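You operate a simulated robot arm through the tools that you are given. There is no shell and no other tool. Be economical: measure what you need, move in short steps, check, and stop when the job is done.

You are at the controls of a simulated robot arm. One attempt, no reset.

JOB
Fetch the blue tube and set it on the top of the small cabinet. Press the tare button three times. Put the steel scoop on the top of table six. Any order will do.

It is judged by the outcome, as a careful person would: the job done as asked, and still so three seconds after it is handed in. It fails if anything else is knocked over, pushed out of place, dropped, spilled or broken.

ROBOT AND FRAMES
A 5-joint arm with a three-finger gripper on a trunk, on a base that drives. Base frame: it is fixed to the floor where the robot stands at the start and does not move with it; the origin is under the middle of the robot, x ahead of it, y to its left, z up; the surface under the hand at the start is at about z = 86. Readings come in cm, degrees, newtons and seconds.
With the tool pointing down near the work surface it reaches from about 30 to 66 cm from the robot's upright axis, wherever it stands. Its first joint turns from -166.0 to 166.0 degrees. Places, roughly: steel scoop (18x8x15 cm) [310, 470, 80]; tare button [180, -130, 90]; top of table six [470, 20, 90]; top of the small cabinet (17x30 cm) [140, 12, 104]. The tool tilts only in the upright plane through the base axis and itself; it spins freely about its own axis. Payload 1.37 kg.
The tool frame sits at the grasp point between the pads (the TCP): z along the fingers, y along the line on which they close. The tips reach 1.6 cm beyond it. Largest opening 10.1 cm; the body of the gripper starts 8.2 cm behind the TCP.
Orientation is told as [roll, pitch, yaw] about the base's x, y, z axes, in that order, counted from this pose: with the fingers straight down and closing along the base's y, the tool's x points along the base's -x, its y along +y and its z along -z.

CONTROLS
- The arm moves only by the tool drive_tool. Its argument "steps" is a list of rows, each an object of numbers (a shift or turn left out is 0, a gripper value left out holds the last): "dx", "dy", "dz": the shift along the base's x, y, z in cm; "ax", "ay", "az": the turn, a rotation vector about the base's x, y, z in degrees; "jaw": the opening, from 0 (shut) to 1 (fully open). In form: [{"dx": .., "dy": .., "dz": .., "ax": .., "ay": .., "az": .., "jaw": ..}, ...]. A call has 1 to 8 rows; each row is the pose to reach, as a shift and turn from the pose commanded when the call began. A row lasts 0.2 s, in which the tool goes at most 5 cm and 8.6 degrees; a call with a longer step from one row to the next is refused whole, and so is a gripper value outside its range. A pose out of reach is approached as far as the arm can. The call stops where the force on the tool passes 40 N (or 10 N more than at its start, if that is more) or the arm is blocked; 0.2 s more then pass. Each finger travels about 4.5 cm/s and halts on what it meets, pressing with about 24 N; the grip force reading is that of the motor and also rises with nothing between the fingers. The clock runs only during rows and for 0.2 s after the last one: add rows that repeat a pose to give the fingers time. It gives the time, the measured TCP pose, the force on the tool (base axes), the opening and the grip force at its end, in the units of the frame above (readings bear some noise), with the torque about the TCP (base axes, N m) and any sound that the robot's microphone picked up.
- Cameras (640 x 400 px; columns grow to the right, rows downward): "scene" is now at [1.97, 16.41, 152.49]; the picture's right is [-0.30, -0.96, 0.00], its down [-0.70, 0.22, -0.68] and it looks along [0.65, -0.20, -0.73] (base axes); focal length 292 px, centre (320, 200). "wrist" rides on the gripper at [7.2, 2, -10.4] in the tool frame; the picture's right is [-0.26, 0.96, 0.00], its down [-0.76, -0.21, -0.62] and it looks along [-0.60, -0.16, 0.78] (tool axes); focal length 265 px, centre (320, 200).
- get_image(camera): a new picture of that camera. It takes no simulated time.
- move_column(by): slides the trunk up (or, below 0, down) by that many cm; the arm and the scene camera ride with it, the base frame stays. It gives what a move gives, with no picture.
- roll_base(legs): drives the robot by 1 to 6 legs, each [ahead, left, turn to the left] in cm, cm and degrees, along the robot's own axes; the way and the turn of a leg run together, so that a leg with both is an arc; at most 150 cm and 180 degrees a leg. The arm and the cameras ride along, it lands a little off, and it stops where it bumps. It gives what a move gives.
- turn_head(pan, tilt): turns the head with the scene camera to pan (to the left, within 155 degrees either way) and tilt (down, from -29 to 69), counted from straight ahead of the robot. It gives what a move gives.
- point_at(camera, pixels): there is no depth. For up to 12 entries [column, row, z] of the newest picture of that camera ("zoom" is the newest enlarged one), the place [x, y] in the base frame at which the ray of that pixel passes the height z, good to about 0.2 cm, but the place of the scene camera against the robot may be out by one fixed shift of up to 1.8 cm in any direction. It takes no simulated time.
- close_up(camera, box): a new picture of the part [left, top, right, bottom] of that camera's present view, enlarged. It takes no simulated time.
- sign_off(): hands the job in; it is judged then, once.

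Keep the steps short. Do not move on a guess: measure, check each grasp and each placing, and mend mistakes. In all there are 110 turns and 98 pictures (those below and enlarged ones count). Leave the gripper open and the arm clear of the work at the hand-in unless told otherwise, and finish with a single line.

The tools are called after "Call:" by a JSON object that holds its "api" and its "payload". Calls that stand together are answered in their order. drive_tool: Moves the arm, as the interface text tells. Its arguments: {"type":"object","properties":{"steps":{"type":"array","items":{"type":"object","properties":{"dx":{"type":"number"},"dy":{"type":"number"},"dz":{"type":"number"},"ax":{"type":"number"},"ay":{"type":"number"},"az":{"type":"number"},"jaw":{"type":"number"}}}}},"required":["steps"]} The other tools are called the same way: move_column (by) slides the trunk up or down; roll_base (legs) drives the base; turn_head (pan, tilt) turns the head that bears the scene camera; get_image (camera) takes a picture; point_at (camera, pixels) gives the place at which the rays of pixels pass given heights; close_up (camera, box) takes an enlarged picture of a part of a camera's view; sign_off () hands the job in.

At the start:

```text
t: 0.0
eef_pos: [36.3, -5.63, 116.31]
tool_rot: [0.1, 0.0, 0.0]
contact_force: [-0.5, 0.7, -0.1]
wrist_torque: [-0.01, 0.01, 0.02]
grip_width: 10.08
finger_force: 0.1
trunk travel left (down, up): [-47.5, 11.5]
robot x, y, heading: [-0.28, -0.18, -0.0]
head pan, tilt: [-17.2, 47.0]
```

scene: 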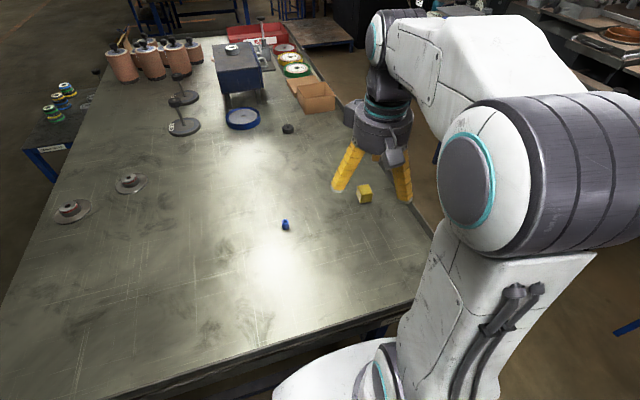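
wrist: 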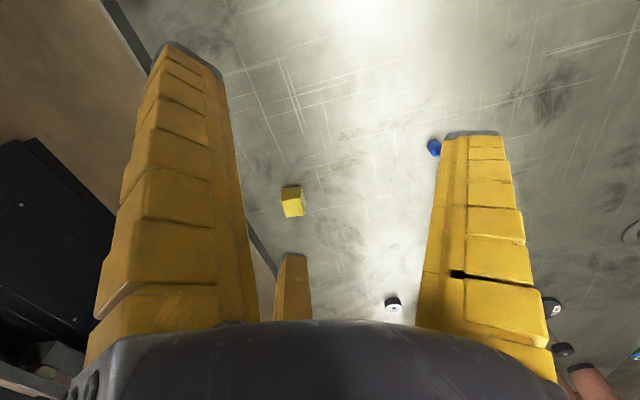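

I see a workbench with a small blue item near (285,225) and a cabinet-like blue-grey box near (237,70). I'll look closer at both.

Call:
{"api": "close_up", "payload": {"camera": "scene", "box": [240, 180, 400, 280]}}

Call:
{"api": "close_up", "payload": {"camera": "scene", "box": [80, 10, 368, 190]}}

Call:
{"api": "point_at", "payload": {"camera": "scene", "pixels": [[285, 225, 86], [364, 194, 86], [237, 48, 104], [237, 100, 86], [242, 118, 86], [415, 300, 86], [5, 300, 86]]}}

```text
4.00 times, centred on (320, 230) of scene
```

zoom: 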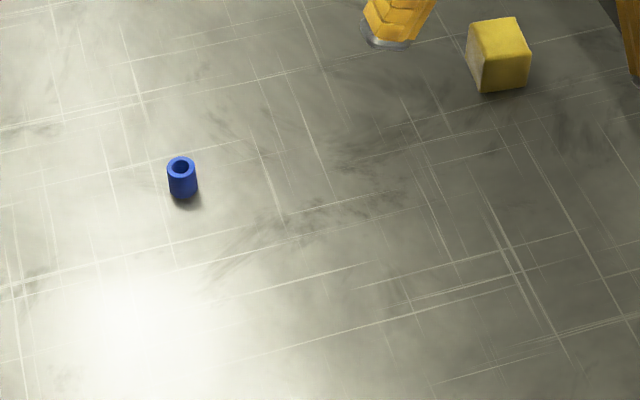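

```text
2.22 times, centred on (224, 100) of scene
```

zoom: 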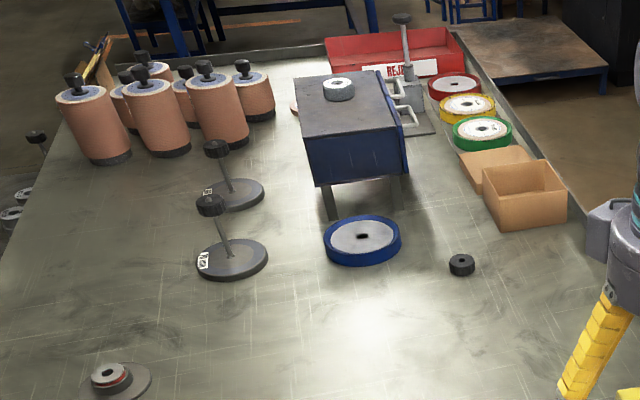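

```text
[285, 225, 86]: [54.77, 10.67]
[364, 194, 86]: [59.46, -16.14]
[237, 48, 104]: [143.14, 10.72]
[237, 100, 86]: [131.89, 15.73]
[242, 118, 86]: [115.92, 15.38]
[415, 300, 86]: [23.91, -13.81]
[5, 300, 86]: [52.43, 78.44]
```

The blue tube is small (~2 cm) and stands upright near (55,11). I'll cross-check with the wrist camera, which has no offset.

Call:
{"api": "close_up", "payload": {"camera": "wrist", "box": [394, 120, 474, 170]}}

Call:
{"api": "point_at", "payload": {"camera": "wrist", "pixels": [[434, 148, 87], [293, 202, 86], [392, 305, 86]]}}

Call:
{"api": "point_at", "payload": {"camera": "scene", "pixels": [[285.5, 224, 87], [364, 195, 87], [287, 129, 86], [285.5, 229, 86], [285.3, 221, 88.5]]}}

```text
8.00 times, centred on (434, 145) of wrist
```

zoom: 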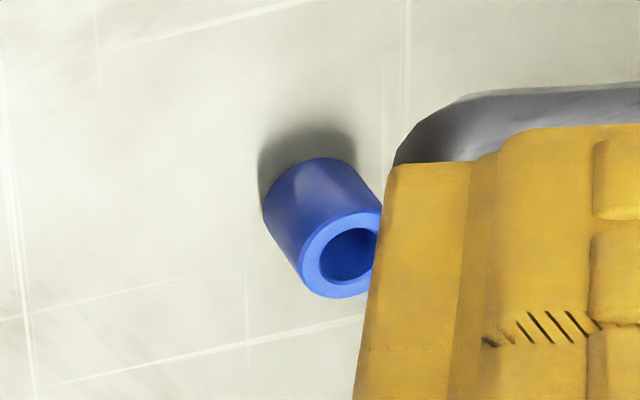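

```text
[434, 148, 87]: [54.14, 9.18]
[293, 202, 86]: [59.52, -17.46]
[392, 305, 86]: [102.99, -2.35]
```

```text
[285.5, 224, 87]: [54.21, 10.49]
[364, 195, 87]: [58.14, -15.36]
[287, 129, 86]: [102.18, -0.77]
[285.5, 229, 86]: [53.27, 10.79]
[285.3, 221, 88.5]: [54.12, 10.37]
```

Scene reads ~1.4 cm too far in y; the tube is at about (54.2, 9.0). I'll move above it and lower partway.

Call:
{"api": "drive_tool", "payload": {"steps": [{"dx": 3.5, "dy": 2.9, "dz": 0, "jaw": 1}, {"dx": 7, "dy": 5.8}, {"dx": 10.5, "dy": 8.7, "dz": -1}, {"dx": 14, "dy": 11.6, "dz": -3}, {"dx": 17.8, "dy": 14.6, "dz": -5}, {"dx": 17.8, "dy": 14.6, "dz": -10}, {"dx": 17.8, "dy": 14.6, "dz": -15}, {"dx": 17.8, "dy": 14.6, "dz": -18}]}}

Call:
{"api": "get_image", "payload": {"camera": "wrist"}}

```text
refused: row 5 steps farther than a row can; nothing moved
```

```text
92 pictures are left
```

wrist: 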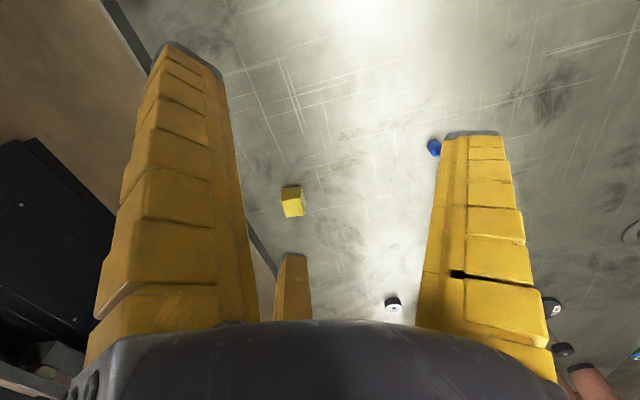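

One row was too long; I repeat with evener steps.

Call:
{"api": "drive_tool", "payload": {"steps": [{"dx": 3.6, "dy": 2.9, "jaw": 1}, {"dx": 7.2, "dy": 5.8}, {"dx": 10.8, "dy": 8.7}, {"dx": 14.4, "dy": 11.6}, {"dx": 17.8, "dy": 14.6}, {"dx": 17.8, "dy": 14.6, "dz": -5}, {"dx": 17.8, "dy": 14.6, "dz": -10}, {"dx": 17.8, "dy": 14.6, "dz": -15}]}}

Call:
{"api": "get_image", "payload": {"camera": "wrist"}}

```text
t: 1.8
eef_pos: [54.23, 8.83, 101.73]
tool_rot: [-0.1, 0.0, 0.0]
contact_force: [0.4, 1.0, 0.4]
wrist_torque: [0.0, 0.01, 0.02]
grip_width: 10.04
finger_force: 0.1
trunk travel left (down, up): [-47.5, 11.5]
robot x, y, heading: [0.29, 0.15, 0.0]
head pan, tilt: [-17.2, 47.0]
```

```text
91 pictures are left
```

wrist: 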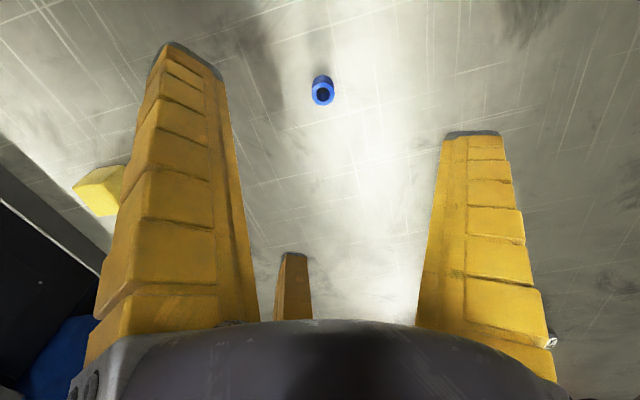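

Call:
{"api": "point_at", "payload": {"camera": "wrist", "pixels": [[323, 93, 88.5], [322, 84, 86], [322, 88, 87.2]]}}

Call:
{"api": "close_up", "payload": {"camera": "scene", "box": [220, 100, 380, 240]}}

```text
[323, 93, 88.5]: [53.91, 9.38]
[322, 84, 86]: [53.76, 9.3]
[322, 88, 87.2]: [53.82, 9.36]
```

```text
2.86 times, centred on (300, 170) of scene
```

zoom: 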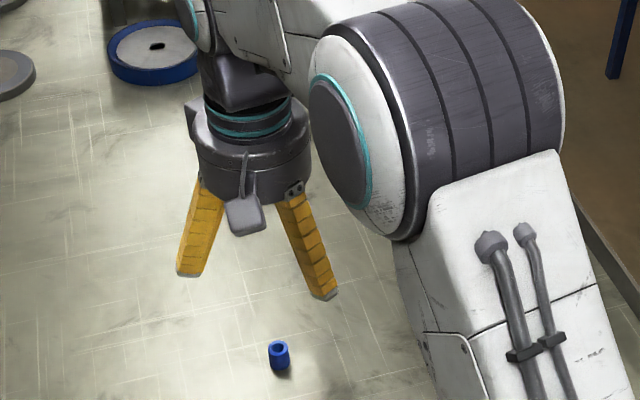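

Tube is at (53.85, 9.35), top ≈88.5. I go down to TCP z≈88.

Call:
{"api": "drive_tool", "payload": {"steps": [{"dx": -0.35, "dy": 0.5, "dz": -4.5}, {"dx": -0.35, "dy": 0.5, "dz": -9}, {"dx": -0.35, "dy": 0.5, "dz": -11.5}, {"dx": -0.35, "dy": 0.5, "dz": -13.4}, {"dx": -0.35, "dy": 0.5, "dz": -13.4}]}}

Call:
{"api": "get_image", "payload": {"camera": "wrist"}}

```text
t: 3.0
eef_pos: [53.88, 9.41, 88.09]
tool_rot: [0.0, 0.0, 0.0]
contact_force: [-0.3, -0.8, -0.5]
wrist_torque: [-0.01, -0.01, 0.03]
grip_width: 10.08
finger_force: 0.0
trunk travel left (down, up): [-47.5, 11.5]
robot x, y, heading: [0.06, 0.29, 0.1]
head pan, tilt: [-17.2, 47.0]
```

```text
89 pictures are left
```

wrist: 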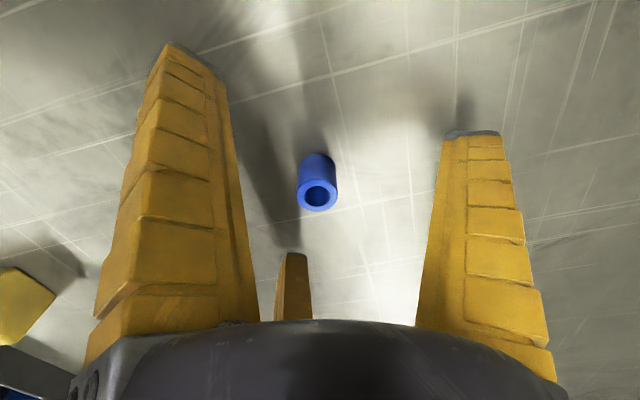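

The tube is centred between the fingers (TCP projects to ≈(319,188)). Closing.

Call:
{"api": "drive_tool", "payload": {"steps": [{"jaw": 0.6}, {"jaw": 0.3}, {"jaw": 0.1}, {"jaw": 0.1}, {"jaw": 0.05}, {"jaw": 0.05}]}}

Call:
{"api": "get_image", "payload": {"camera": "wrist"}}

```text
t: 4.4
eef_pos: [53.79, 9.37, 88.2]
tool_rot: [0.0, 0.0, 0.0]
contact_force: [0.0, -0.1, 1.7]
wrist_torque: [-0.01, 0.02, 0.01]
grip_width: 1.41
finger_force: 20.5
trunk travel left (down, up): [-47.5, 11.5]
robot x, y, heading: [0.2, 0.33, 0.1]
head pan, tilt: [-17.2, 47.0]
```

```text
88 pictures are left
```

wrist: 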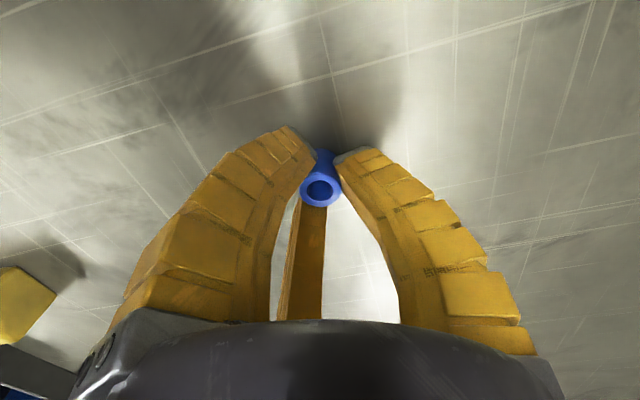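

Gripped (width 1.41, force 20.5). I'll lift to check it holds.

Call:
{"api": "drive_tool", "payload": {"steps": [{"dz": 3, "jaw": 0.02}, {"dz": 7}, {"dz": 12}, {"dz": 17}, {"dz": 22}, {"dz": 26}, {"dz": 30}, {"dz": 34}]}}

Call:
{"api": "get_image", "payload": {"camera": "wrist"}}

Call:
{"api": "turn_head", "payload": {"pan": -60, "tilt": 35}}

Call:
{"api": "get_image", "payload": {"camera": "scene"}}

```text
t: 6.2
eef_pos: [52.94, 9.08, 120.78]
tool_rot: [0.0, 0.0, 0.1]
contact_force: [-0.8, 0.8, 1.2]
wrist_torque: [0.04, -0.09, -0.01]
grip_width: 0.84
finger_force: 4.9
out of reach, approached as far as the arm can: row 8
trunk travel left (down, up): [-47.5, 11.5]
robot x, y, heading: [0.03, 0.12, -0.1]
head pan, tilt: [-17.2, 47.0]
```

```text
87 pictures are left
```

wrist: 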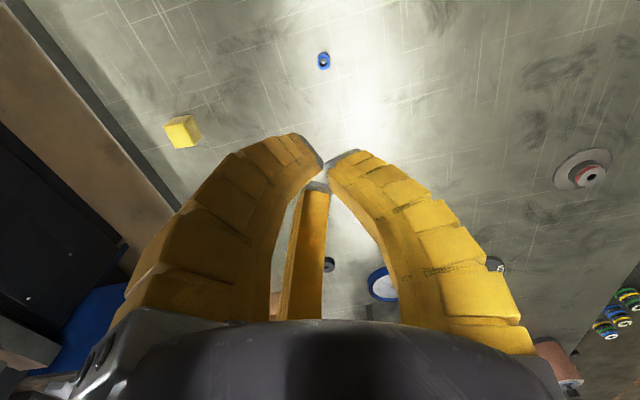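

```text
t: 7.3
eef_pos: [53.04, 9.06, 120.8]
tool_rot: [0.0, 0.0, 0.0]
contact_force: [0.5, 0.4, -0.2]
wrist_torque: [0.04, 0.02, -0.03]
grip_width: 0.86
finger_force: 4.9
trunk travel left (down, up): [-47.5, 11.5]
robot x, y, heading: [-0.05, -0.01, 0.1]
head pan, tilt: [-60.0, 35.0]
```

```text
86 pictures are left
```

scene: 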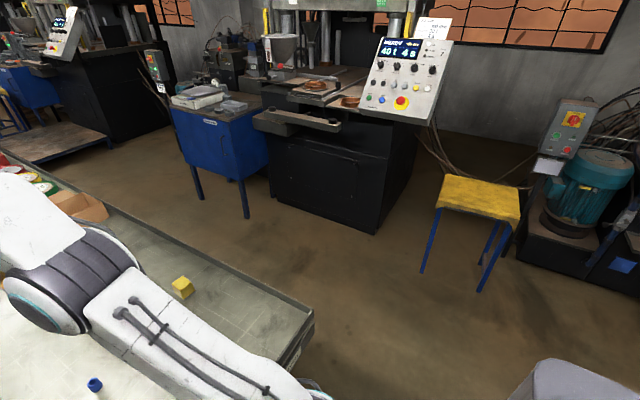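

The tube slipped out (width 0.84) and still stands at its place. I go back above it, measure again and grip lower.

Call:
{"api": "close_up", "payload": {"camera": "wrist", "box": [283, 35, 363, 85]}}

Call:
{"api": "point_at", "payload": {"camera": "wrist", "pixels": [[323, 60, 87.3]]}}

Call:
{"api": "drive_tool", "payload": {"steps": [{"dz": -2, "jaw": 0.5}, {"dz": -7, "jaw": 0.8}, {"dz": -12, "jaw": 1}, {"dz": -17, "jaw": 1}, {"dz": -22}, {"dz": -25}, {"dz": -26}, {"dz": -26}]}}

Call:
{"api": "get_image", "payload": {"camera": "wrist"}}

```text
8.00 times, centred on (323, 60) of wrist
```

zoom: 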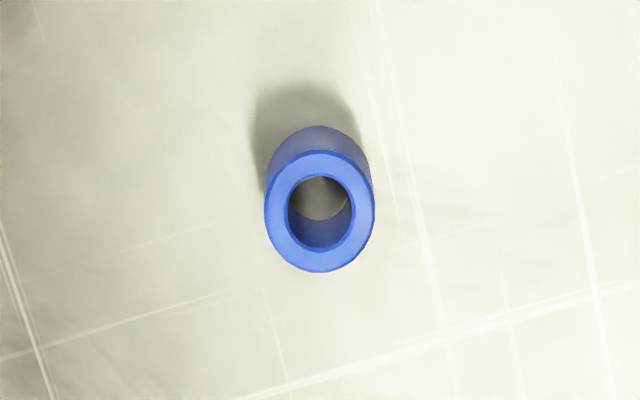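

```text
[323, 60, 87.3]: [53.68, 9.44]
```

```text
t: 9.1
eef_pos: [52.69, 9.13, 94.57]
tool_rot: [0.0, 0.0, 0.0]
contact_force: [0.2, -0.3, 0.0]
wrist_torque: [-0.01, -0.01, 0.01]
grip_width: 10.07
finger_force: 0.0
trunk travel left (down, up): [-47.5, 11.5]
robot x, y, heading: [0.25, -0.05, -0.2]
head pan, tilt: [-60.0, 35.0]
```

```text
84 pictures are left
```

wrist: 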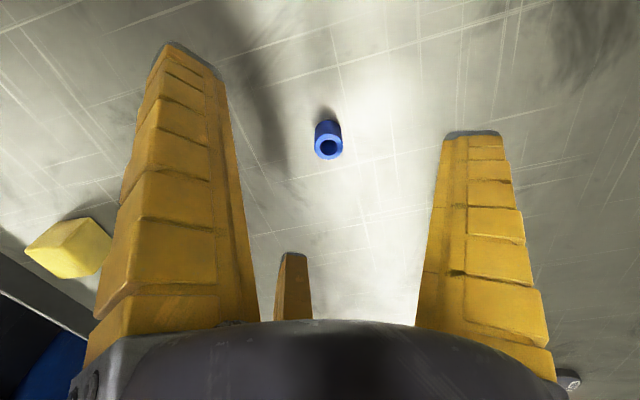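

Call:
{"api": "close_up", "payload": {"camera": "wrist", "box": [288, 110, 368, 170]}}

Call:
{"api": "point_at", "payload": {"camera": "wrist", "pixels": [[329, 147, 88.5], [328, 131, 86], [315, 149, 88.5], [343, 145, 88.5], [328, 160, 88.5], [329, 134, 88.5]]}}

```text
6.67 times, centred on (328, 140) of wrist
```

zoom: 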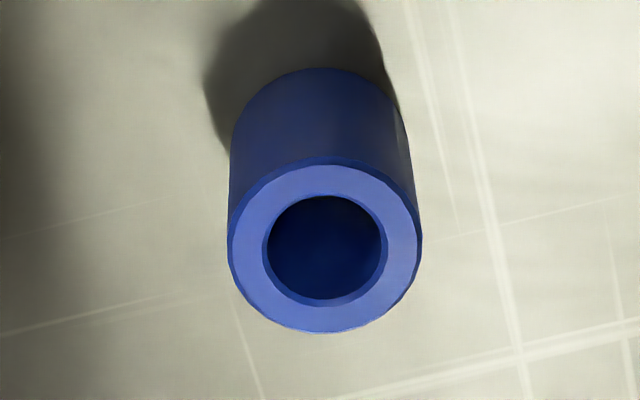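

```text
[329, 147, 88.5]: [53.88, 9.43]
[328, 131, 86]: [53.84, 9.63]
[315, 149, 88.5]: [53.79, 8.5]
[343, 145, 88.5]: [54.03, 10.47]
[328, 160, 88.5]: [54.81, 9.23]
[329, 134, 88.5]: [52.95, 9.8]
```

Tube ø≈2.0 cm at (53.85, 9.5), z 86–88.5. I'll grip lower (TCP ≈87.7), aligned, and give the fingers longer.

Call:
{"api": "drive_tool", "payload": {"steps": [{"dx": 1.15, "dy": 0.38, "dz": -3, "jaw": 0.8}, {"dx": 1.15, "dy": 0.38, "dz": -5, "jaw": 0.6}, {"dx": 1.15, "dy": 0.38, "dz": -6.3}, {"dx": 1.15, "dy": 0.38, "dz": -6.9}, {"dx": 1.15, "dy": 0.38, "dz": -6.9}]}}

Call:
{"api": "drive_tool", "payload": {"steps": [{"jaw": 0.4}, {"jaw": 0.2}, {"jaw": 0.1}, {"jaw": 0.0}, {"jaw": 0.0}, {"jaw": 0.0}, {"jaw": 0.0}, {"jaw": 0.0}]}}

Call:
{"api": "get_image", "payload": {"camera": "wrist"}}

```text
t: 10.3
eef_pos: [54.15, 9.54, 87.86]
tool_rot: [0.0, 0.1, 0.0]
contact_force: [-0.5, 0.3, -0.8]
wrist_torque: [-0.05, -0.04, -0.01]
grip_width: 6.42
finger_force: 2.7
trunk travel left (down, up): [-47.5, 11.5]
robot x, y, heading: [0.18, -0.21, -0.2]
head pan, tilt: [-60.0, 35.0]
```

```text
t: 12.1
eef_pos: [54.15, 9.46, 87.87]
tool_rot: [0.0, 0.0, 0.0]
contact_force: [-0.4, -0.4, 2.1]
wrist_torque: [0.03, -0.01, 0.01]
grip_width: 0.98
finger_force: 23.6
trunk travel left (down, up): [-47.5, 11.5]
robot x, y, heading: [0.12, 0.03, -0.1]
head pan, tilt: [-60.0, 35.0]
```

```text
82 pictures are left
```

wrist: 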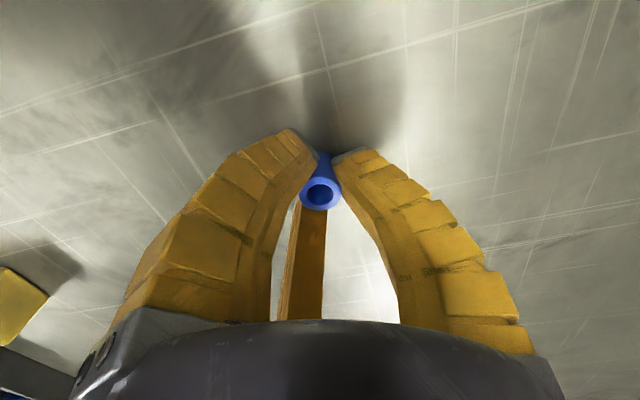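

Grip shows 0.98 at 23.6 N. I'll lift slowly by a bit and look.

Call:
{"api": "drive_tool", "payload": {"steps": [{"dz": 0.2, "jaw": 0}, {"dz": 0.5}, {"dz": 1}, {"dz": 1.5}, {"dz": 2.2}, {"dz": 3}]}}

Call:
{"api": "get_image", "payload": {"camera": "wrist"}}

```text
t: 13.5
eef_pos: [54.11, 9.57, 90.91]
tool_rot: [0.0, -0.1, 0.0]
contact_force: [1.2, 0.2, 0.1]
wrist_torque: [0.0, 0.0, 0.02]
grip_width: 0.96
finger_force: 23.6
trunk travel left (down, up): [-47.5, 11.5]
robot x, y, heading: [0.21, 0.27, -0.0]
head pan, tilt: [-60.0, 35.0]
```

```text
81 pictures are left
```

wrist: 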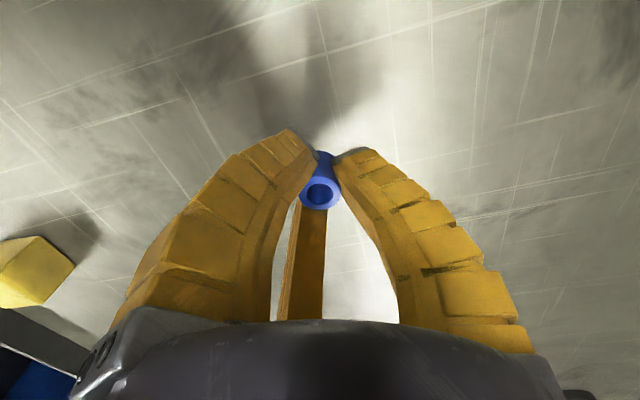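

Held. I raise it and pull the arm in gently, then measure the floor layout from the scene view.

Call:
{"api": "drive_tool", "payload": {"steps": [{"dx": -1, "dz": 2, "jaw": 0}, {"dx": -2.5, "dz": 4.5}, {"dx": -4, "dz": 7.5}, {"dx": -5.5, "dz": 10.5}, {"dx": -7.5, "dz": 13.5}, {"dx": -9.5, "dz": 16.5}, {"dx": -12, "dz": 19}, {"dx": -14.5, "dz": 21}]}}

Call:
{"api": "get_image", "payload": {"camera": "wrist"}}

Call:
{"api": "point_at", "payload": {"camera": "scene", "pixels": [[314, 312, 86], [108, 211, 86], [247, 218, 0], [202, 197, 0], [375, 234, 0], [305, 202, 0], [423, 272, 0], [481, 291, 0], [106, 150, 0], [265, 105, 86]]}}

```text
t: 15.3
eef_pos: [39.68, 9.58, 111.59]
tool_rot: [0.1, 0.0, 0.0]
contact_force: [0.1, -0.3, 0.9]
wrist_torque: [0.01, -0.06, 0.01]
grip_width: 0.94
finger_force: 23.7
trunk travel left (down, up): [-47.5, 11.5]
robot x, y, heading: [-0.18, -0.05, -0.2]
head pan, tilt: [-60.0, 35.0]
```

```text
80 pictures are left
```

wrist: 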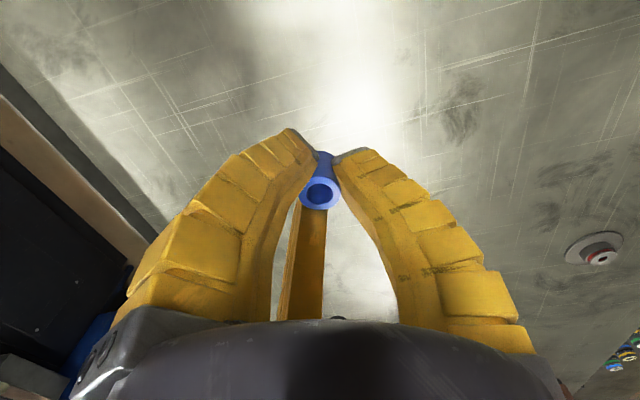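

```text
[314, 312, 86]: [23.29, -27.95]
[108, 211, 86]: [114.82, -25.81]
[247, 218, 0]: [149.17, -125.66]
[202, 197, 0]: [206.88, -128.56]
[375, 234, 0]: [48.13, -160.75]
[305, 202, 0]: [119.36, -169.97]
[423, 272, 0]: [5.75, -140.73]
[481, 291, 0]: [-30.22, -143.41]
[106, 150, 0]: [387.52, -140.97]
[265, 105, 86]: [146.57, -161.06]
```

The aisle between the bench's right edge (y≈-29) and the blue table (y≈-120) looks clear. I back off slightly, go right, then ahead.

Call:
{"api": "roll_base", "payload": {"legs": [[-12, 0, 0], [0, -72, 0], [60, 0, 0]]}}

Call:
{"api": "turn_head", "payload": {"pan": 0, "tilt": 35}}

Call:
{"api": "get_image", "payload": {"camera": "scene"}}

Call:
{"api": "get_image", "payload": {"camera": "wrist"}}

```text
t: 23.1
eef_pos: [89.78, -60.88, 111.54]
tool_rot: [0.0, 0.0, 1.1]
contact_force: [-0.3, -0.9, -0.2]
wrist_torque: [-0.01, 0.01, 0.02]
grip_width: 0.96
finger_force: 23.8
trunk travel left (down, up): [-47.5, 11.5]
robot x, y, heading: [49.96, -71.19, 1.3]
head pan, tilt: [-60.0, 35.0]
```

```text
t: 24.4
eef_pos: [89.68, -60.89, 111.55]
tool_rot: [0.1, 0.1, 1.1]
contact_force: [-0.2, 0.6, -0.5]
wrist_torque: [-0.01, 0.02, 0.03]
grip_width: 0.96
finger_force: 24.3
trunk travel left (down, up): [-47.5, 11.5]
robot x, y, heading: [50.35, -71.35, 1.1]
head pan, tilt: [0.0, 35.0]
```

```text
79 pictures are left
```

scene: 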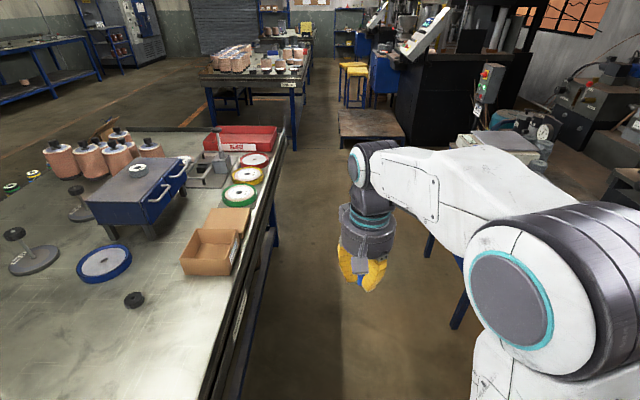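

```text
78 pictures are left
```

wrist: 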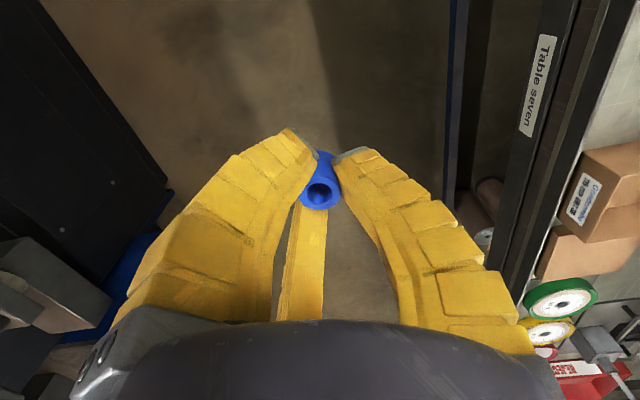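

Still held. I measure the platform ahead and the cabinet before driving on.

Call:
{"api": "point_at", "payload": {"camera": "scene", "pixels": [[340, 148, 0], [405, 140, 0], [340, 135, 40], [132, 228, 86], [215, 380, 86], [292, 150, 86], [430, 255, 0], [457, 328, 0]]}}

Call:
{"api": "close_up", "payload": {"camera": "scene", "box": [60, 120, 300, 290]}}

Call:
{"api": "close_up", "payload": {"camera": "scene", "box": [160, 10, 440, 160]}}

```text
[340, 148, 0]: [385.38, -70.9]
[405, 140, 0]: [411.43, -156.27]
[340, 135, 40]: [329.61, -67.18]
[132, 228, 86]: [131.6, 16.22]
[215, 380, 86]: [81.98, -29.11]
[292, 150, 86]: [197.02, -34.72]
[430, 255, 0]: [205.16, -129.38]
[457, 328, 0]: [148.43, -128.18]
```

```text
2.35 times, centred on (180, 205) of scene
```

zoom: 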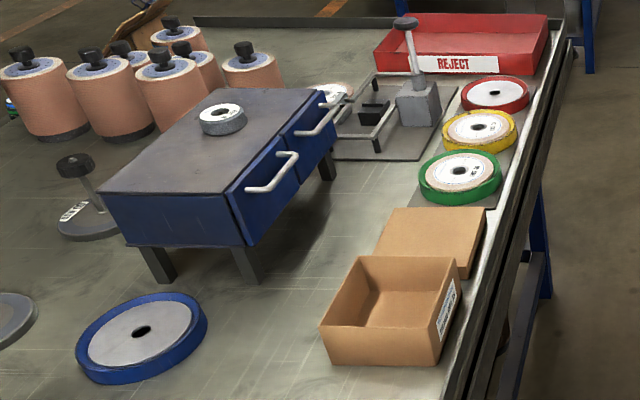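

```text
2.29 times, centred on (300, 85) of scene
```

zoom: 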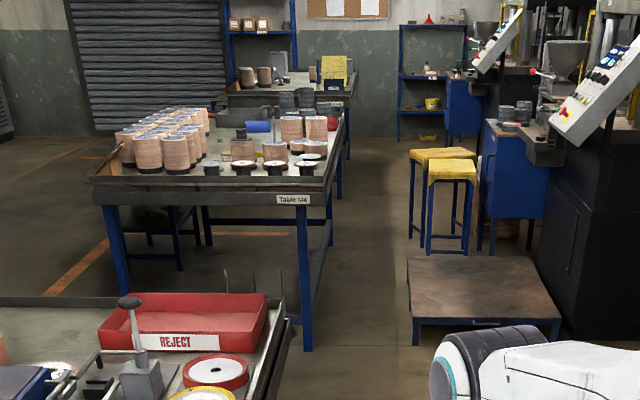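

Call:
{"api": "point_at", "payload": {"camera": "scene", "pixels": [[87.7, 202, 104], [139.6, 202, 104], [186.4, 161, 104], [138.3, 157.3, 104], [138, 171, 105], [174, 186, 97], [200, 150, 95], [237, 165, 86]]}}

Call:
{"api": "roll_base", "payload": {"legs": [[85, 0, -1.1]]}}

Call:
{"api": "turn_head", "payload": {"pan": 75, "tilt": 40}}

Call:
{"api": "get_image", "payload": {"camera": "scene"}}

```text
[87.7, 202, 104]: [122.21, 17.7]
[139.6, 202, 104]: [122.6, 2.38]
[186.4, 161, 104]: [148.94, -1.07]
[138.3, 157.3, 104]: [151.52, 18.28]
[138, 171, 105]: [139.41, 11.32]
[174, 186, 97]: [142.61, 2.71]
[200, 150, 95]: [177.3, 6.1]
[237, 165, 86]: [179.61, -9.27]
```

```text
t: 28.9
eef_pos: [174.57, -61.43, 111.52]
tool_rot: [0.0, 0.0, -0.4]
contact_force: [-0.1, -0.6, 0.2]
wrist_torque: [-0.03, 0.03, -0.01]
grip_width: 0.95
finger_force: 24.1
trunk travel left (down, up): [-47.5, 11.5]
robot x, y, heading: [134.47, -70.8, -0.3]
head pan, tilt: [0.0, 35.0]
```

```text
t: 30.4
eef_pos: [174.58, -61.52, 111.58]
tool_rot: [0.0, 0.0, -0.5]
contact_force: [0.2, 0.6, -0.1]
wrist_torque: [0.03, -0.03, -0.01]
grip_width: 0.98
finger_force: 23.3
trunk travel left (down, up): [-47.5, 11.5]
robot x, y, heading: [134.61, -70.75, -0.2]
head pan, tilt: [75.0, 40.0]
```

```text
75 pictures are left
```

scene: 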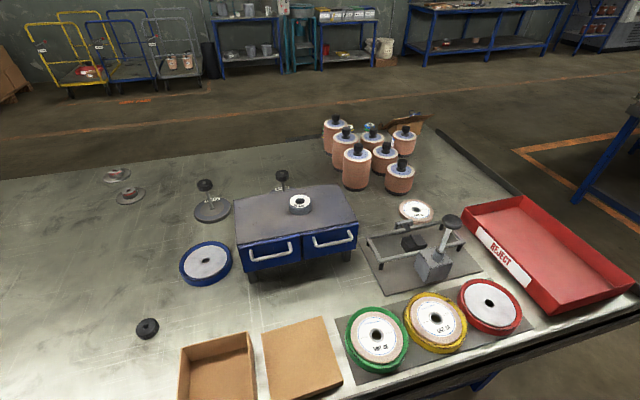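

Cabinet top is x≈124–153, y≈2–19, with a ring in its middle; its left part is free. I raise the trunk, turn to face the bench and then look again.

Call:
{"api": "move_column", "payload": {"by": 11}}

Call:
{"api": "roll_base", "payload": {"legs": [[0, 0, 90], [12, 0, 0]]}}

Call:
{"api": "turn_head", "payload": {"pan": 0, "tilt": 45}}

Call:
{"api": "get_image", "payload": {"camera": "scene"}}

Call:
{"api": "get_image", "payload": {"camera": "wrist"}}

```text
t: 31.8
eef_pos: [174.52, -61.48, 122.58]
tool_rot: [0.0, 0.0, -0.3]
contact_force: [0.0, -0.2, -0.3]
wrist_torque: [0.03, -0.02, 0.01]
grip_width: 0.97
finger_force: 24.4
trunk travel left (down, up): [-58.5, 0.5]
robot x, y, heading: [134.61, -71.0, -0.7]
head pan, tilt: [75.0, 40.0]
```

```text
t: 36.9
eef_pos: [125.6, -18.77, 122.64]
tool_rot: [0.0, 0.0, 89.6]
contact_force: [-0.4, -0.2, -0.7]
wrist_torque: [-0.07, 0.02, 0.03]
grip_width: 0.95
finger_force: 24.1
trunk travel left (down, up): [-58.5, 0.5]
robot x, y, heading: [135.15, -58.76, 89.4]
head pan, tilt: [75.0, 40.0]
```

```text
t: 38.3
eef_pos: [125.49, -18.93, 122.58]
tool_rot: [0.0, 0.0, 89.7]
contact_force: [0.0, 0.1, 0.0]
wrist_torque: [-0.01, 0.03, 0.02]
grip_width: 0.96
finger_force: 23.9
trunk travel left (down, up): [-58.5, 0.5]
robot x, y, heading: [134.65, -58.57, 89.5]
head pan, tilt: [0.0, 45.0]
```

```text
74 pictures are left
```

scene: 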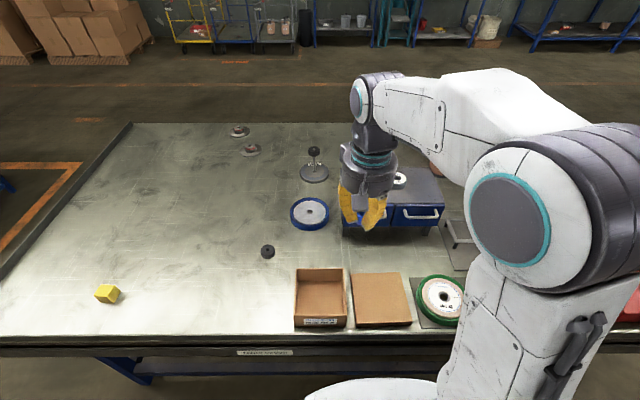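

```text
73 pictures are left
```

wrist: 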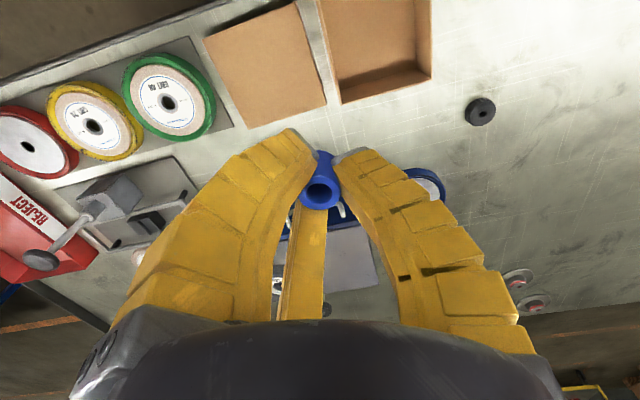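

I roll 4.5 cm closer, then reach over the left part of the cabinet at a safe height.

Call:
{"api": "roll_base", "payload": {"legs": [[4.5, 0, 0]]}}

Call:
{"api": "drive_tool", "payload": {"steps": [{"dy": 2, "dz": -3}, {"dx": 1, "dy": 5, "dz": -5}, {"dx": 2, "dy": 8.5, "dz": -7}, {"dx": 3, "dy": 12, "dz": -8.5}, {"dx": 4, "dy": 15.5, "dz": -9.5}, {"dx": 5, "dy": 19, "dz": -10}, {"dx": 5, "dy": 22, "dz": -10}]}}

Call:
{"api": "get_image", "payload": {"camera": "scene"}}

Call:
{"api": "get_image", "payload": {"camera": "wrist"}}

```text
t: 39.2
eef_pos: [125.5, -14.27, 122.57]
tool_rot: [0.0, 0.1, 89.7]
contact_force: [0.5, -0.5, -0.4]
wrist_torque: [-0.01, -0.01, 0.01]
grip_width: 0.95
finger_force: 24.0
trunk travel left (down, up): [-58.5, 0.5]
robot x, y, heading: [134.82, -54.42, 89.6]
head pan, tilt: [0.0, 45.0]
```

```text
t: 40.8
eef_pos: [130.37, 7.36, 112.46]
tool_rot: [-0.1, 0.2, 89.7]
contact_force: [0.4, 0.0, 0.2]
wrist_torque: [-0.03, 0.01, 0.01]
grip_width: 0.95
finger_force: 23.8
trunk travel left (down, up): [-58.5, 0.5]
robot x, y, heading: [134.74, -54.57, 89.7]
head pan, tilt: [0.0, 45.0]
```

```text
72 pictures are left
```

scene: 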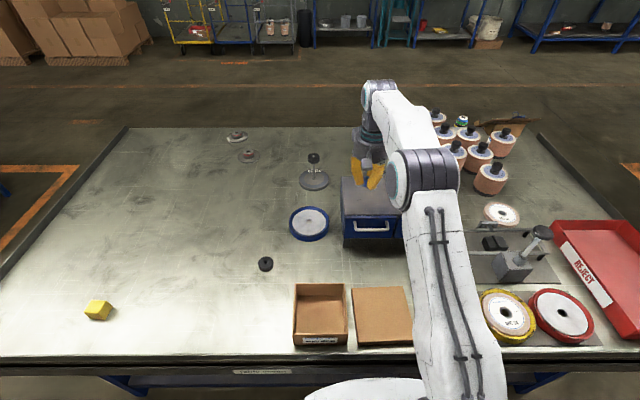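

```text
71 pictures are left
```

wrist: 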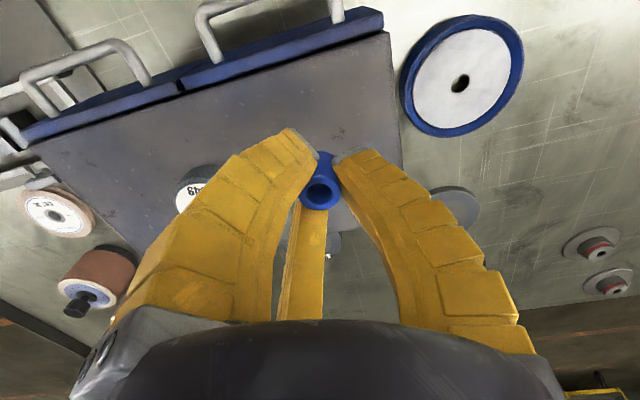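

Call:
{"api": "point_at", "payload": {"camera": "wrist", "pixels": [[385, 33, 104], [402, 170, 104], [190, 100, 104], [322, 155, 104], [205, 170, 104], [183, 190, 106]]}}

Call:
{"api": "close_up", "payload": {"camera": "scene", "box": [300, 130, 420, 250]}}

```text
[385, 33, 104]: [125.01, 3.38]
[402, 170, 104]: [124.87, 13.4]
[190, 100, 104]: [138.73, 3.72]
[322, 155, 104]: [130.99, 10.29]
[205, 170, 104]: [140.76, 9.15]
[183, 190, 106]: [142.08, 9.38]
```

```text
3.33 times, centred on (360, 190) of scene
```

zoom: 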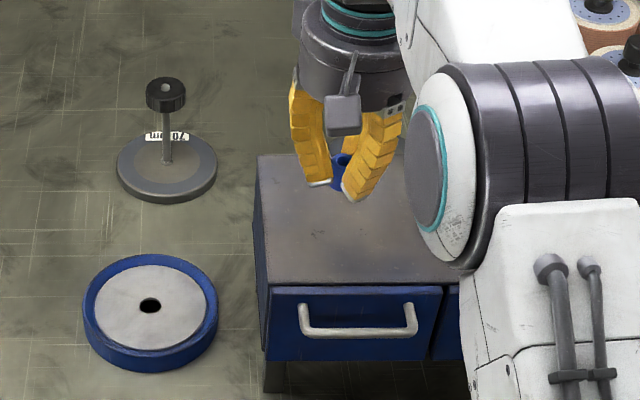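

The tool is over (130.4, 7.4), inside the cabinet top (x≥125, y≥3.4), clear of the ring. Lowering gently until contact.

Call:
{"api": "drive_tool", "payload": {"steps": [{"dz": -2}, {"dz": -4}, {"dz": -5}, {"dz": -5.6}, {"dz": -5.9}, {"dz": -5.9}]}}

Call:
{"api": "close_up", "payload": {"camera": "scene", "box": [330, 150, 410, 220]}}

Call:
{"api": "get_image", "payload": {"camera": "wrist"}}

```text
t: 42.2
eef_pos: [130.41, 7.59, 106.7]
tool_rot: [-0.1, 0.0, 89.6]
contact_force: [-0.1, 0.2, 0.2]
wrist_torque: [0.04, -0.02, 0.04]
grip_width: 0.96
finger_force: 24.3
trunk travel left (down, up): [-58.5, 0.5]
robot x, y, heading: [134.64, -54.29, 89.7]
head pan, tilt: [0.0, 45.0]
```

```text
5.71 times, centred on (370, 185) of scene
```

zoom: 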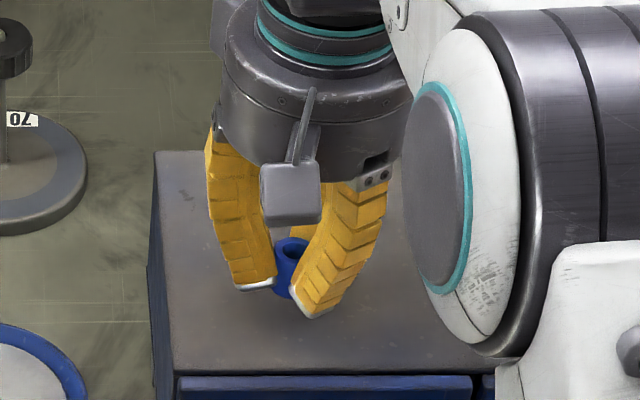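

```text
68 pictures are left
```

wrist: 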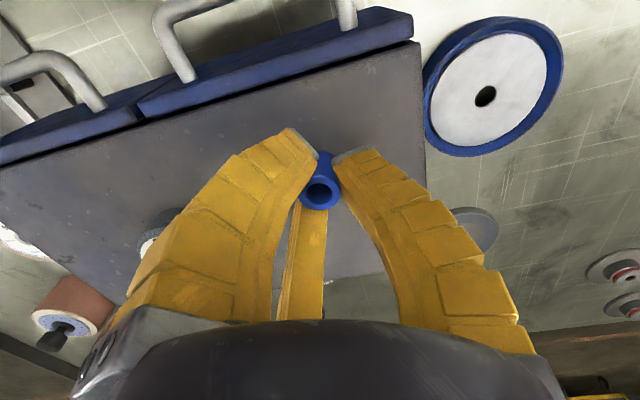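

Still no contact; continue in small steps.

Call:
{"api": "drive_tool", "payload": {"steps": [{"dz": -0.2}, {"dz": -0.4}, {"dz": -0.5}, {"dz": -0.6}, {"dz": -0.6}]}}

```text
t: 43.4
eef_pos: [130.47, 7.71, 106.14]
tool_rot: [0.1, 0.0, 89.6]
contact_force: [1.0, 0.1, -0.2]
wrist_torque: [-0.01, 0.0, -0.04]
grip_width: 0.96
finger_force: 23.8
trunk travel left (down, up): [-58.5, 0.5]
robot x, y, heading: [134.69, -54.68, 89.4]
head pan, tilt: [0.0, 45.0]
```

Call:
{"api": "drive_tool", "payload": {"steps": [{"dz": -0.1}, {"dz": -0.2}, {"dz": -0.3}, {"dz": -0.35}, {"dz": -0.35}]}}

```text
t: 44.6
eef_pos: [130.57, 7.53, 105.72]
tool_rot: [0.0, 0.0, 89.5]
contact_force: [-0.3, 0.9, -0.4]
wrist_torque: [-0.01, 0.0, 0.01]
grip_width: 0.95
finger_force: 24.2
trunk travel left (down, up): [-58.5, 0.5]
robot x, y, heading: [134.67, -53.96, 89.7]
head pan, tilt: [0.0, 45.0]
```

Call:
{"api": "drive_tool", "payload": {"steps": [{"dz": -0.08}, {"dz": -0.16}, {"dz": -0.16}, {"dz": -0.16}]}}

Call:
{"api": "close_up", "payload": {"camera": "scene", "box": [340, 160, 400, 210]}}

```text
t: 45.6
eef_pos: [130.52, 7.68, 105.46]
tool_rot: [-0.1, 0.0, 89.5]
contact_force: [-0.2, -1.0, -0.6]
wrist_torque: [-0.04, -0.03, 0.02]
grip_width: 0.94
finger_force: 23.7
trunk travel left (down, up): [-58.5, 0.5]
robot x, y, heading: [134.78, -54.06, 89.8]
head pan, tilt: [0.0, 45.0]
```

```text
8.00 times, centred on (370, 185) of scene
```

zoom: 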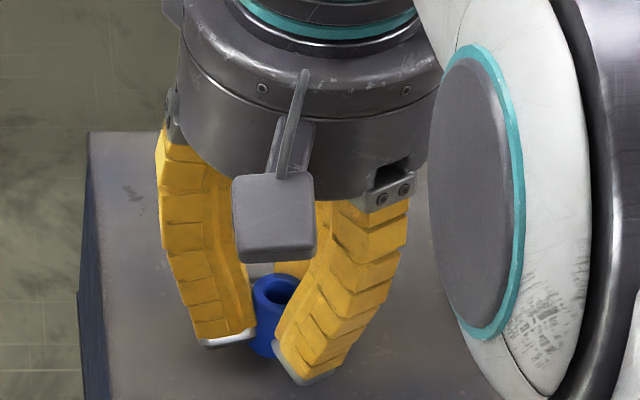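

The tube's lower end sticks out below the finger tips; continue down.

Call:
{"api": "drive_tool", "payload": {"steps": [{"dz": -0.1}, {"dz": -0.2}, {"dz": -0.3}, {"dz": -0.4}, {"dz": -0.4}]}}

```text
t: 46.8
eef_pos: [130.58, 7.47, 105.11]
tool_rot: [0.0, 0.0, 89.5]
contact_force: [-0.5, 0.0, -0.6]
wrist_torque: [0.0, -0.03, -0.02]
grip_width: 0.97
finger_force: 23.6
trunk travel left (down, up): [-58.5, 0.5]
robot x, y, heading: [134.69, -54.31, 89.6]
head pan, tilt: [0.0, 45.0]
```

Call:
{"api": "get_image", "payload": {"camera": "wrist"}}

Call:
{"api": "point_at", "payload": {"camera": "wrist", "pixels": [[418, 44, 104], [418, 44, 103], [418, 44, 102]]}}

```text
66 pictures are left
```

wrist: 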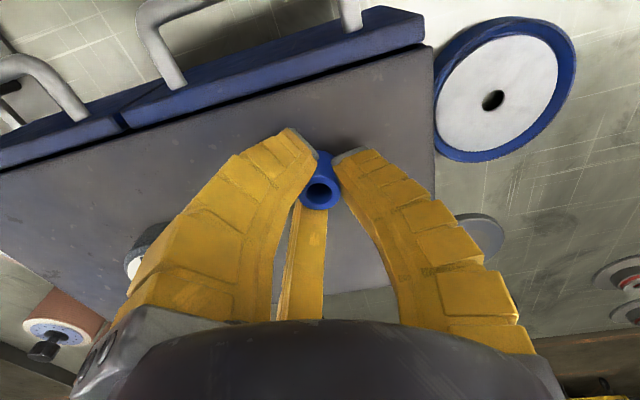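

```text
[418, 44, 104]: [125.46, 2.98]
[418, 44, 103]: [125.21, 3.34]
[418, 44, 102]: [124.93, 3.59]
```

Call:
{"api": "point_at", "payload": {"camera": "wrist", "pixels": [[431, 47, 104], [431, 47, 103], [431, 47, 102], [435, 195, 104], [435, 195, 103], [435, 195, 102]]}}

```text
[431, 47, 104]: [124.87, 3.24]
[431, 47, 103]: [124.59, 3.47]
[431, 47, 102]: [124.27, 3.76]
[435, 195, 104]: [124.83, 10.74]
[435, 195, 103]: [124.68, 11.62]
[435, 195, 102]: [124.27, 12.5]
```

Top is near 104 by parallax, yet there is no force. Continue in tiny steps.

Call:
{"api": "drive_tool", "payload": {"steps": [{"dz": -0.1}, {"dz": -0.2}, {"dz": -0.3}, {"dz": -0.4}, {"dz": -0.4}]}}

Call:
{"api": "close_up", "payload": {"camera": "scene", "box": [340, 160, 400, 210]}}

```text
t: 48.0
eef_pos: [130.62, 7.52, 104.76]
tool_rot: [0.0, -0.1, 89.6]
contact_force: [0.1, -0.2, 5.1]
wrist_torque: [0.03, -0.01, 0.0]
grip_width: 1.08
finger_force: 23.7
trunk travel left (down, up): [-58.5, 0.5]
robot x, y, heading: [134.52, -54.18, 89.7]
head pan, tilt: [0.0, 45.0]
```

```text
8.00 times, centred on (370, 185) of scene
```

zoom: 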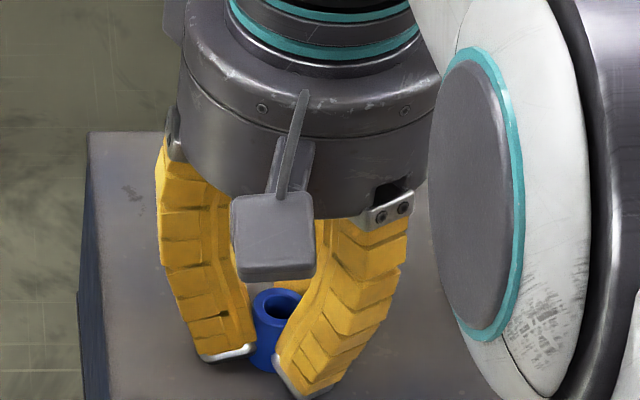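

Contact (5 N). I open slowly.

Call:
{"api": "drive_tool", "payload": {"steps": [{"dz": 0.1, "jaw": 0.1}, {"dz": 0.1, "jaw": 0.2}, {"dz": 0.1, "jaw": 0.3}, {"dz": 0.1, "jaw": 0.4}, {"dz": 0.1, "jaw": 0.45}, {"dz": 0.1, "jaw": 0.45}]}}

Call:
{"api": "get_image", "payload": {"camera": "wrist"}}

```text
t: 49.4
eef_pos: [130.54, 7.66, 104.84]
tool_rot: [0.0, 0.0, 89.6]
contact_force: [0.2, 0.0, -0.6]
wrist_torque: [-0.04, 0.0, -0.01]
grip_width: 4.97
finger_force: 3.4
trunk travel left (down, up): [-58.5, 0.5]
robot x, y, heading: [134.95, -54.1, 89.5]
head pan, tilt: [0.0, 45.0]
```

```text
64 pictures are left
```

wrist: 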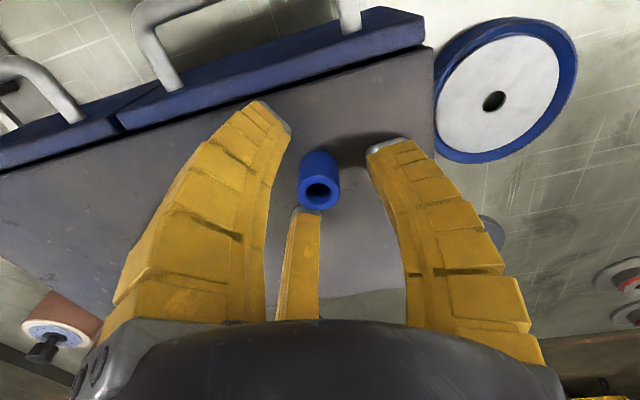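

The tube stands upright and free. I lift straight up, then draw the arm back.

Call:
{"api": "drive_tool", "payload": {"steps": [{"dz": 1}, {"dz": 3}, {"dz": 6}, {"dz": 10, "dy": -0.5}, {"dz": 13, "dy": -3}, {"dz": 16, "dy": -7}, {"dz": 17, "dy": -11.5}, {"dz": 18, "dy": -16}]}}

Call:
{"api": "get_image", "payload": {"camera": "scene"}}

Call:
{"api": "get_image", "payload": {"camera": "wrist"}}

```text
t: 51.2
eef_pos: [130.15, -8.84, 122.87]
tool_rot: [0.0, -0.2, 89.6]
contact_force: [0.0, 0.3, 0.2]
wrist_torque: [0.0, 0.03, 0.04]
grip_width: 4.95
finger_force: 3.1
trunk travel left (down, up): [-58.5, 0.5]
robot x, y, heading: [134.64, -54.52, 89.6]
head pan, tilt: [0.0, 45.0]
```

```text
63 pictures are left
```

scene: 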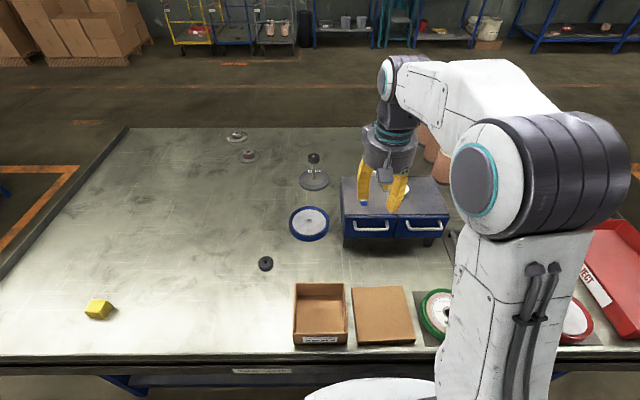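

```text
62 pictures are left
```

wrist: 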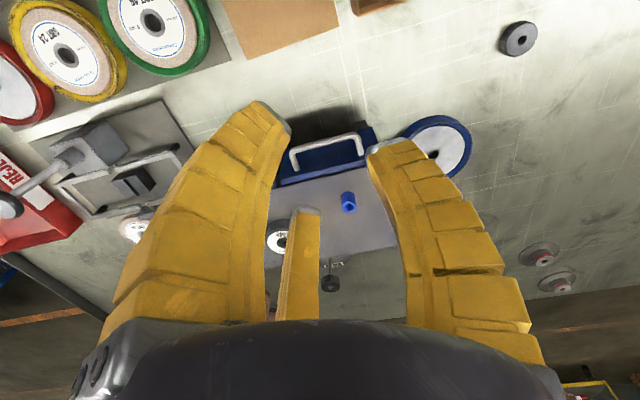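

Tube standing on the cabinet. I retract, back away and turn to face the blue table with the tare button, then look.

Call:
{"api": "drive_tool", "payload": {"steps": [{"dy": -4}, {"dy": -6}]}}

Call:
{"api": "roll_base", "payload": {"legs": [[-16, 0, 0], [0, 0, -90], [30, 0, -90]]}}

Call:
{"api": "get_image", "payload": {"camera": "scene"}}

```text
t: 51.8
eef_pos: [130.52, -14.29, 122.91]
tool_rot: [0.1, 0.0, 89.6]
contact_force: [0.4, -0.2, -0.1]
wrist_torque: [-0.02, -0.01, -0.01]
grip_width: 4.95
finger_force: 3.0
trunk travel left (down, up): [-58.5, 0.5]
robot x, y, heading: [134.78, -54.31, 89.6]
head pan, tilt: [0.0, 45.0]
```

```text
t: 60.8
eef_pos: [159.64, -129.33, 123.02]
tool_rot: [0.0, 0.1, -89.0]
contact_force: [-0.4, 0.0, -0.6]
wrist_torque: [0.01, -0.01, 0.01]
grip_width: 4.93
finger_force: 3.4
trunk travel left (down, up): [-58.5, 0.5]
robot x, y, heading: [154.41, -89.55, -88.8]
head pan, tilt: [0.0, 45.0]
cut short: leg 3
```

```text
61 pictures are left
```

scene: 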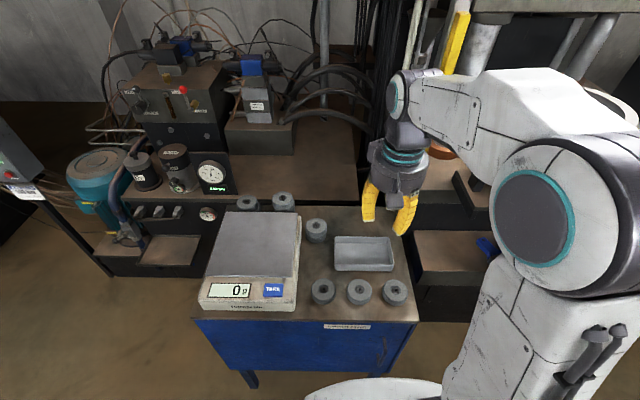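

Leg 3 was cut short, probably the base touching the blue cabinet's front at the end of the arc. I back off a bit and look closely at the scale.

Call:
{"api": "roll_base", "payload": {"legs": [[-8, 0, 0]]}}

Call:
{"api": "turn_head", "payload": {"pan": 10, "tilt": 60}}

Call:
{"api": "get_image", "payload": {"camera": "scene"}}

Call:
{"api": "close_up", "payload": {"camera": "scene", "box": [180, 100, 420, 250]}}

```text
t: 61.9
eef_pos: [159.47, -121.23, 122.96]
tool_rot: [0.1, -0.2, -88.9]
contact_force: [-0.3, 1.0, 1.0]
wrist_torque: [-0.08, 0.0, 0.02]
grip_width: 4.97
finger_force: 2.6
trunk travel left (down, up): [-58.5, 0.5]
robot x, y, heading: [154.2, -81.53, -88.9]
head pan, tilt: [0.0, 45.0]
```

```text
t: 62.6
eef_pos: [159.64, -121.36, 122.98]
tool_rot: [0.1, -0.1, -88.9]
contact_force: [0.3, 0.0, 0.7]
wrist_torque: [0.01, -0.01, 0.0]
grip_width: 4.97
finger_force: 3.0
trunk travel left (down, up): [-58.5, 0.5]
robot x, y, heading: [154.36, -81.79, -88.8]
head pan, tilt: [10.0, 60.0]
```

```text
60 pictures are left
```

scene: 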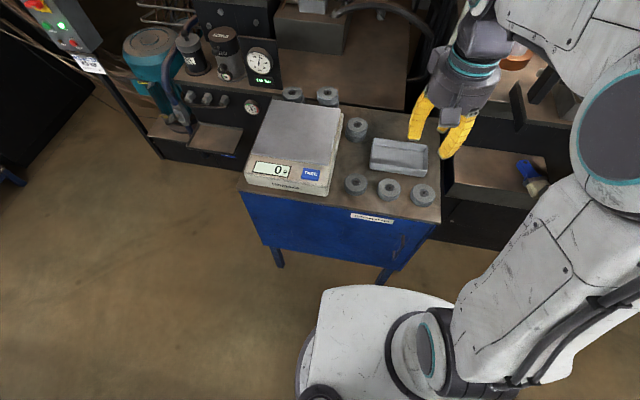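

```text
2.67 times, centred on (300, 175) of scene
```

zoom: 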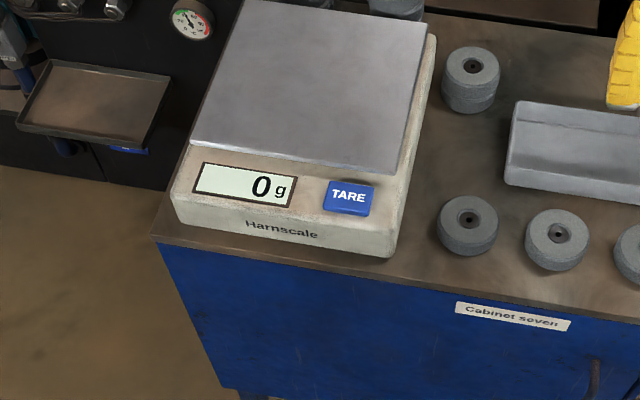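

Call:
{"api": "point_at", "payload": {"camera": "scene", "pixels": [[310.5, 174, 90], [330, 195, 86], [240, 190, 86], [440, 222, 86]]}}

```text
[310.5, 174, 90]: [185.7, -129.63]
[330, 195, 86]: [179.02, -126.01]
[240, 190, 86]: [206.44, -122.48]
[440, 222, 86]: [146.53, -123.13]
```

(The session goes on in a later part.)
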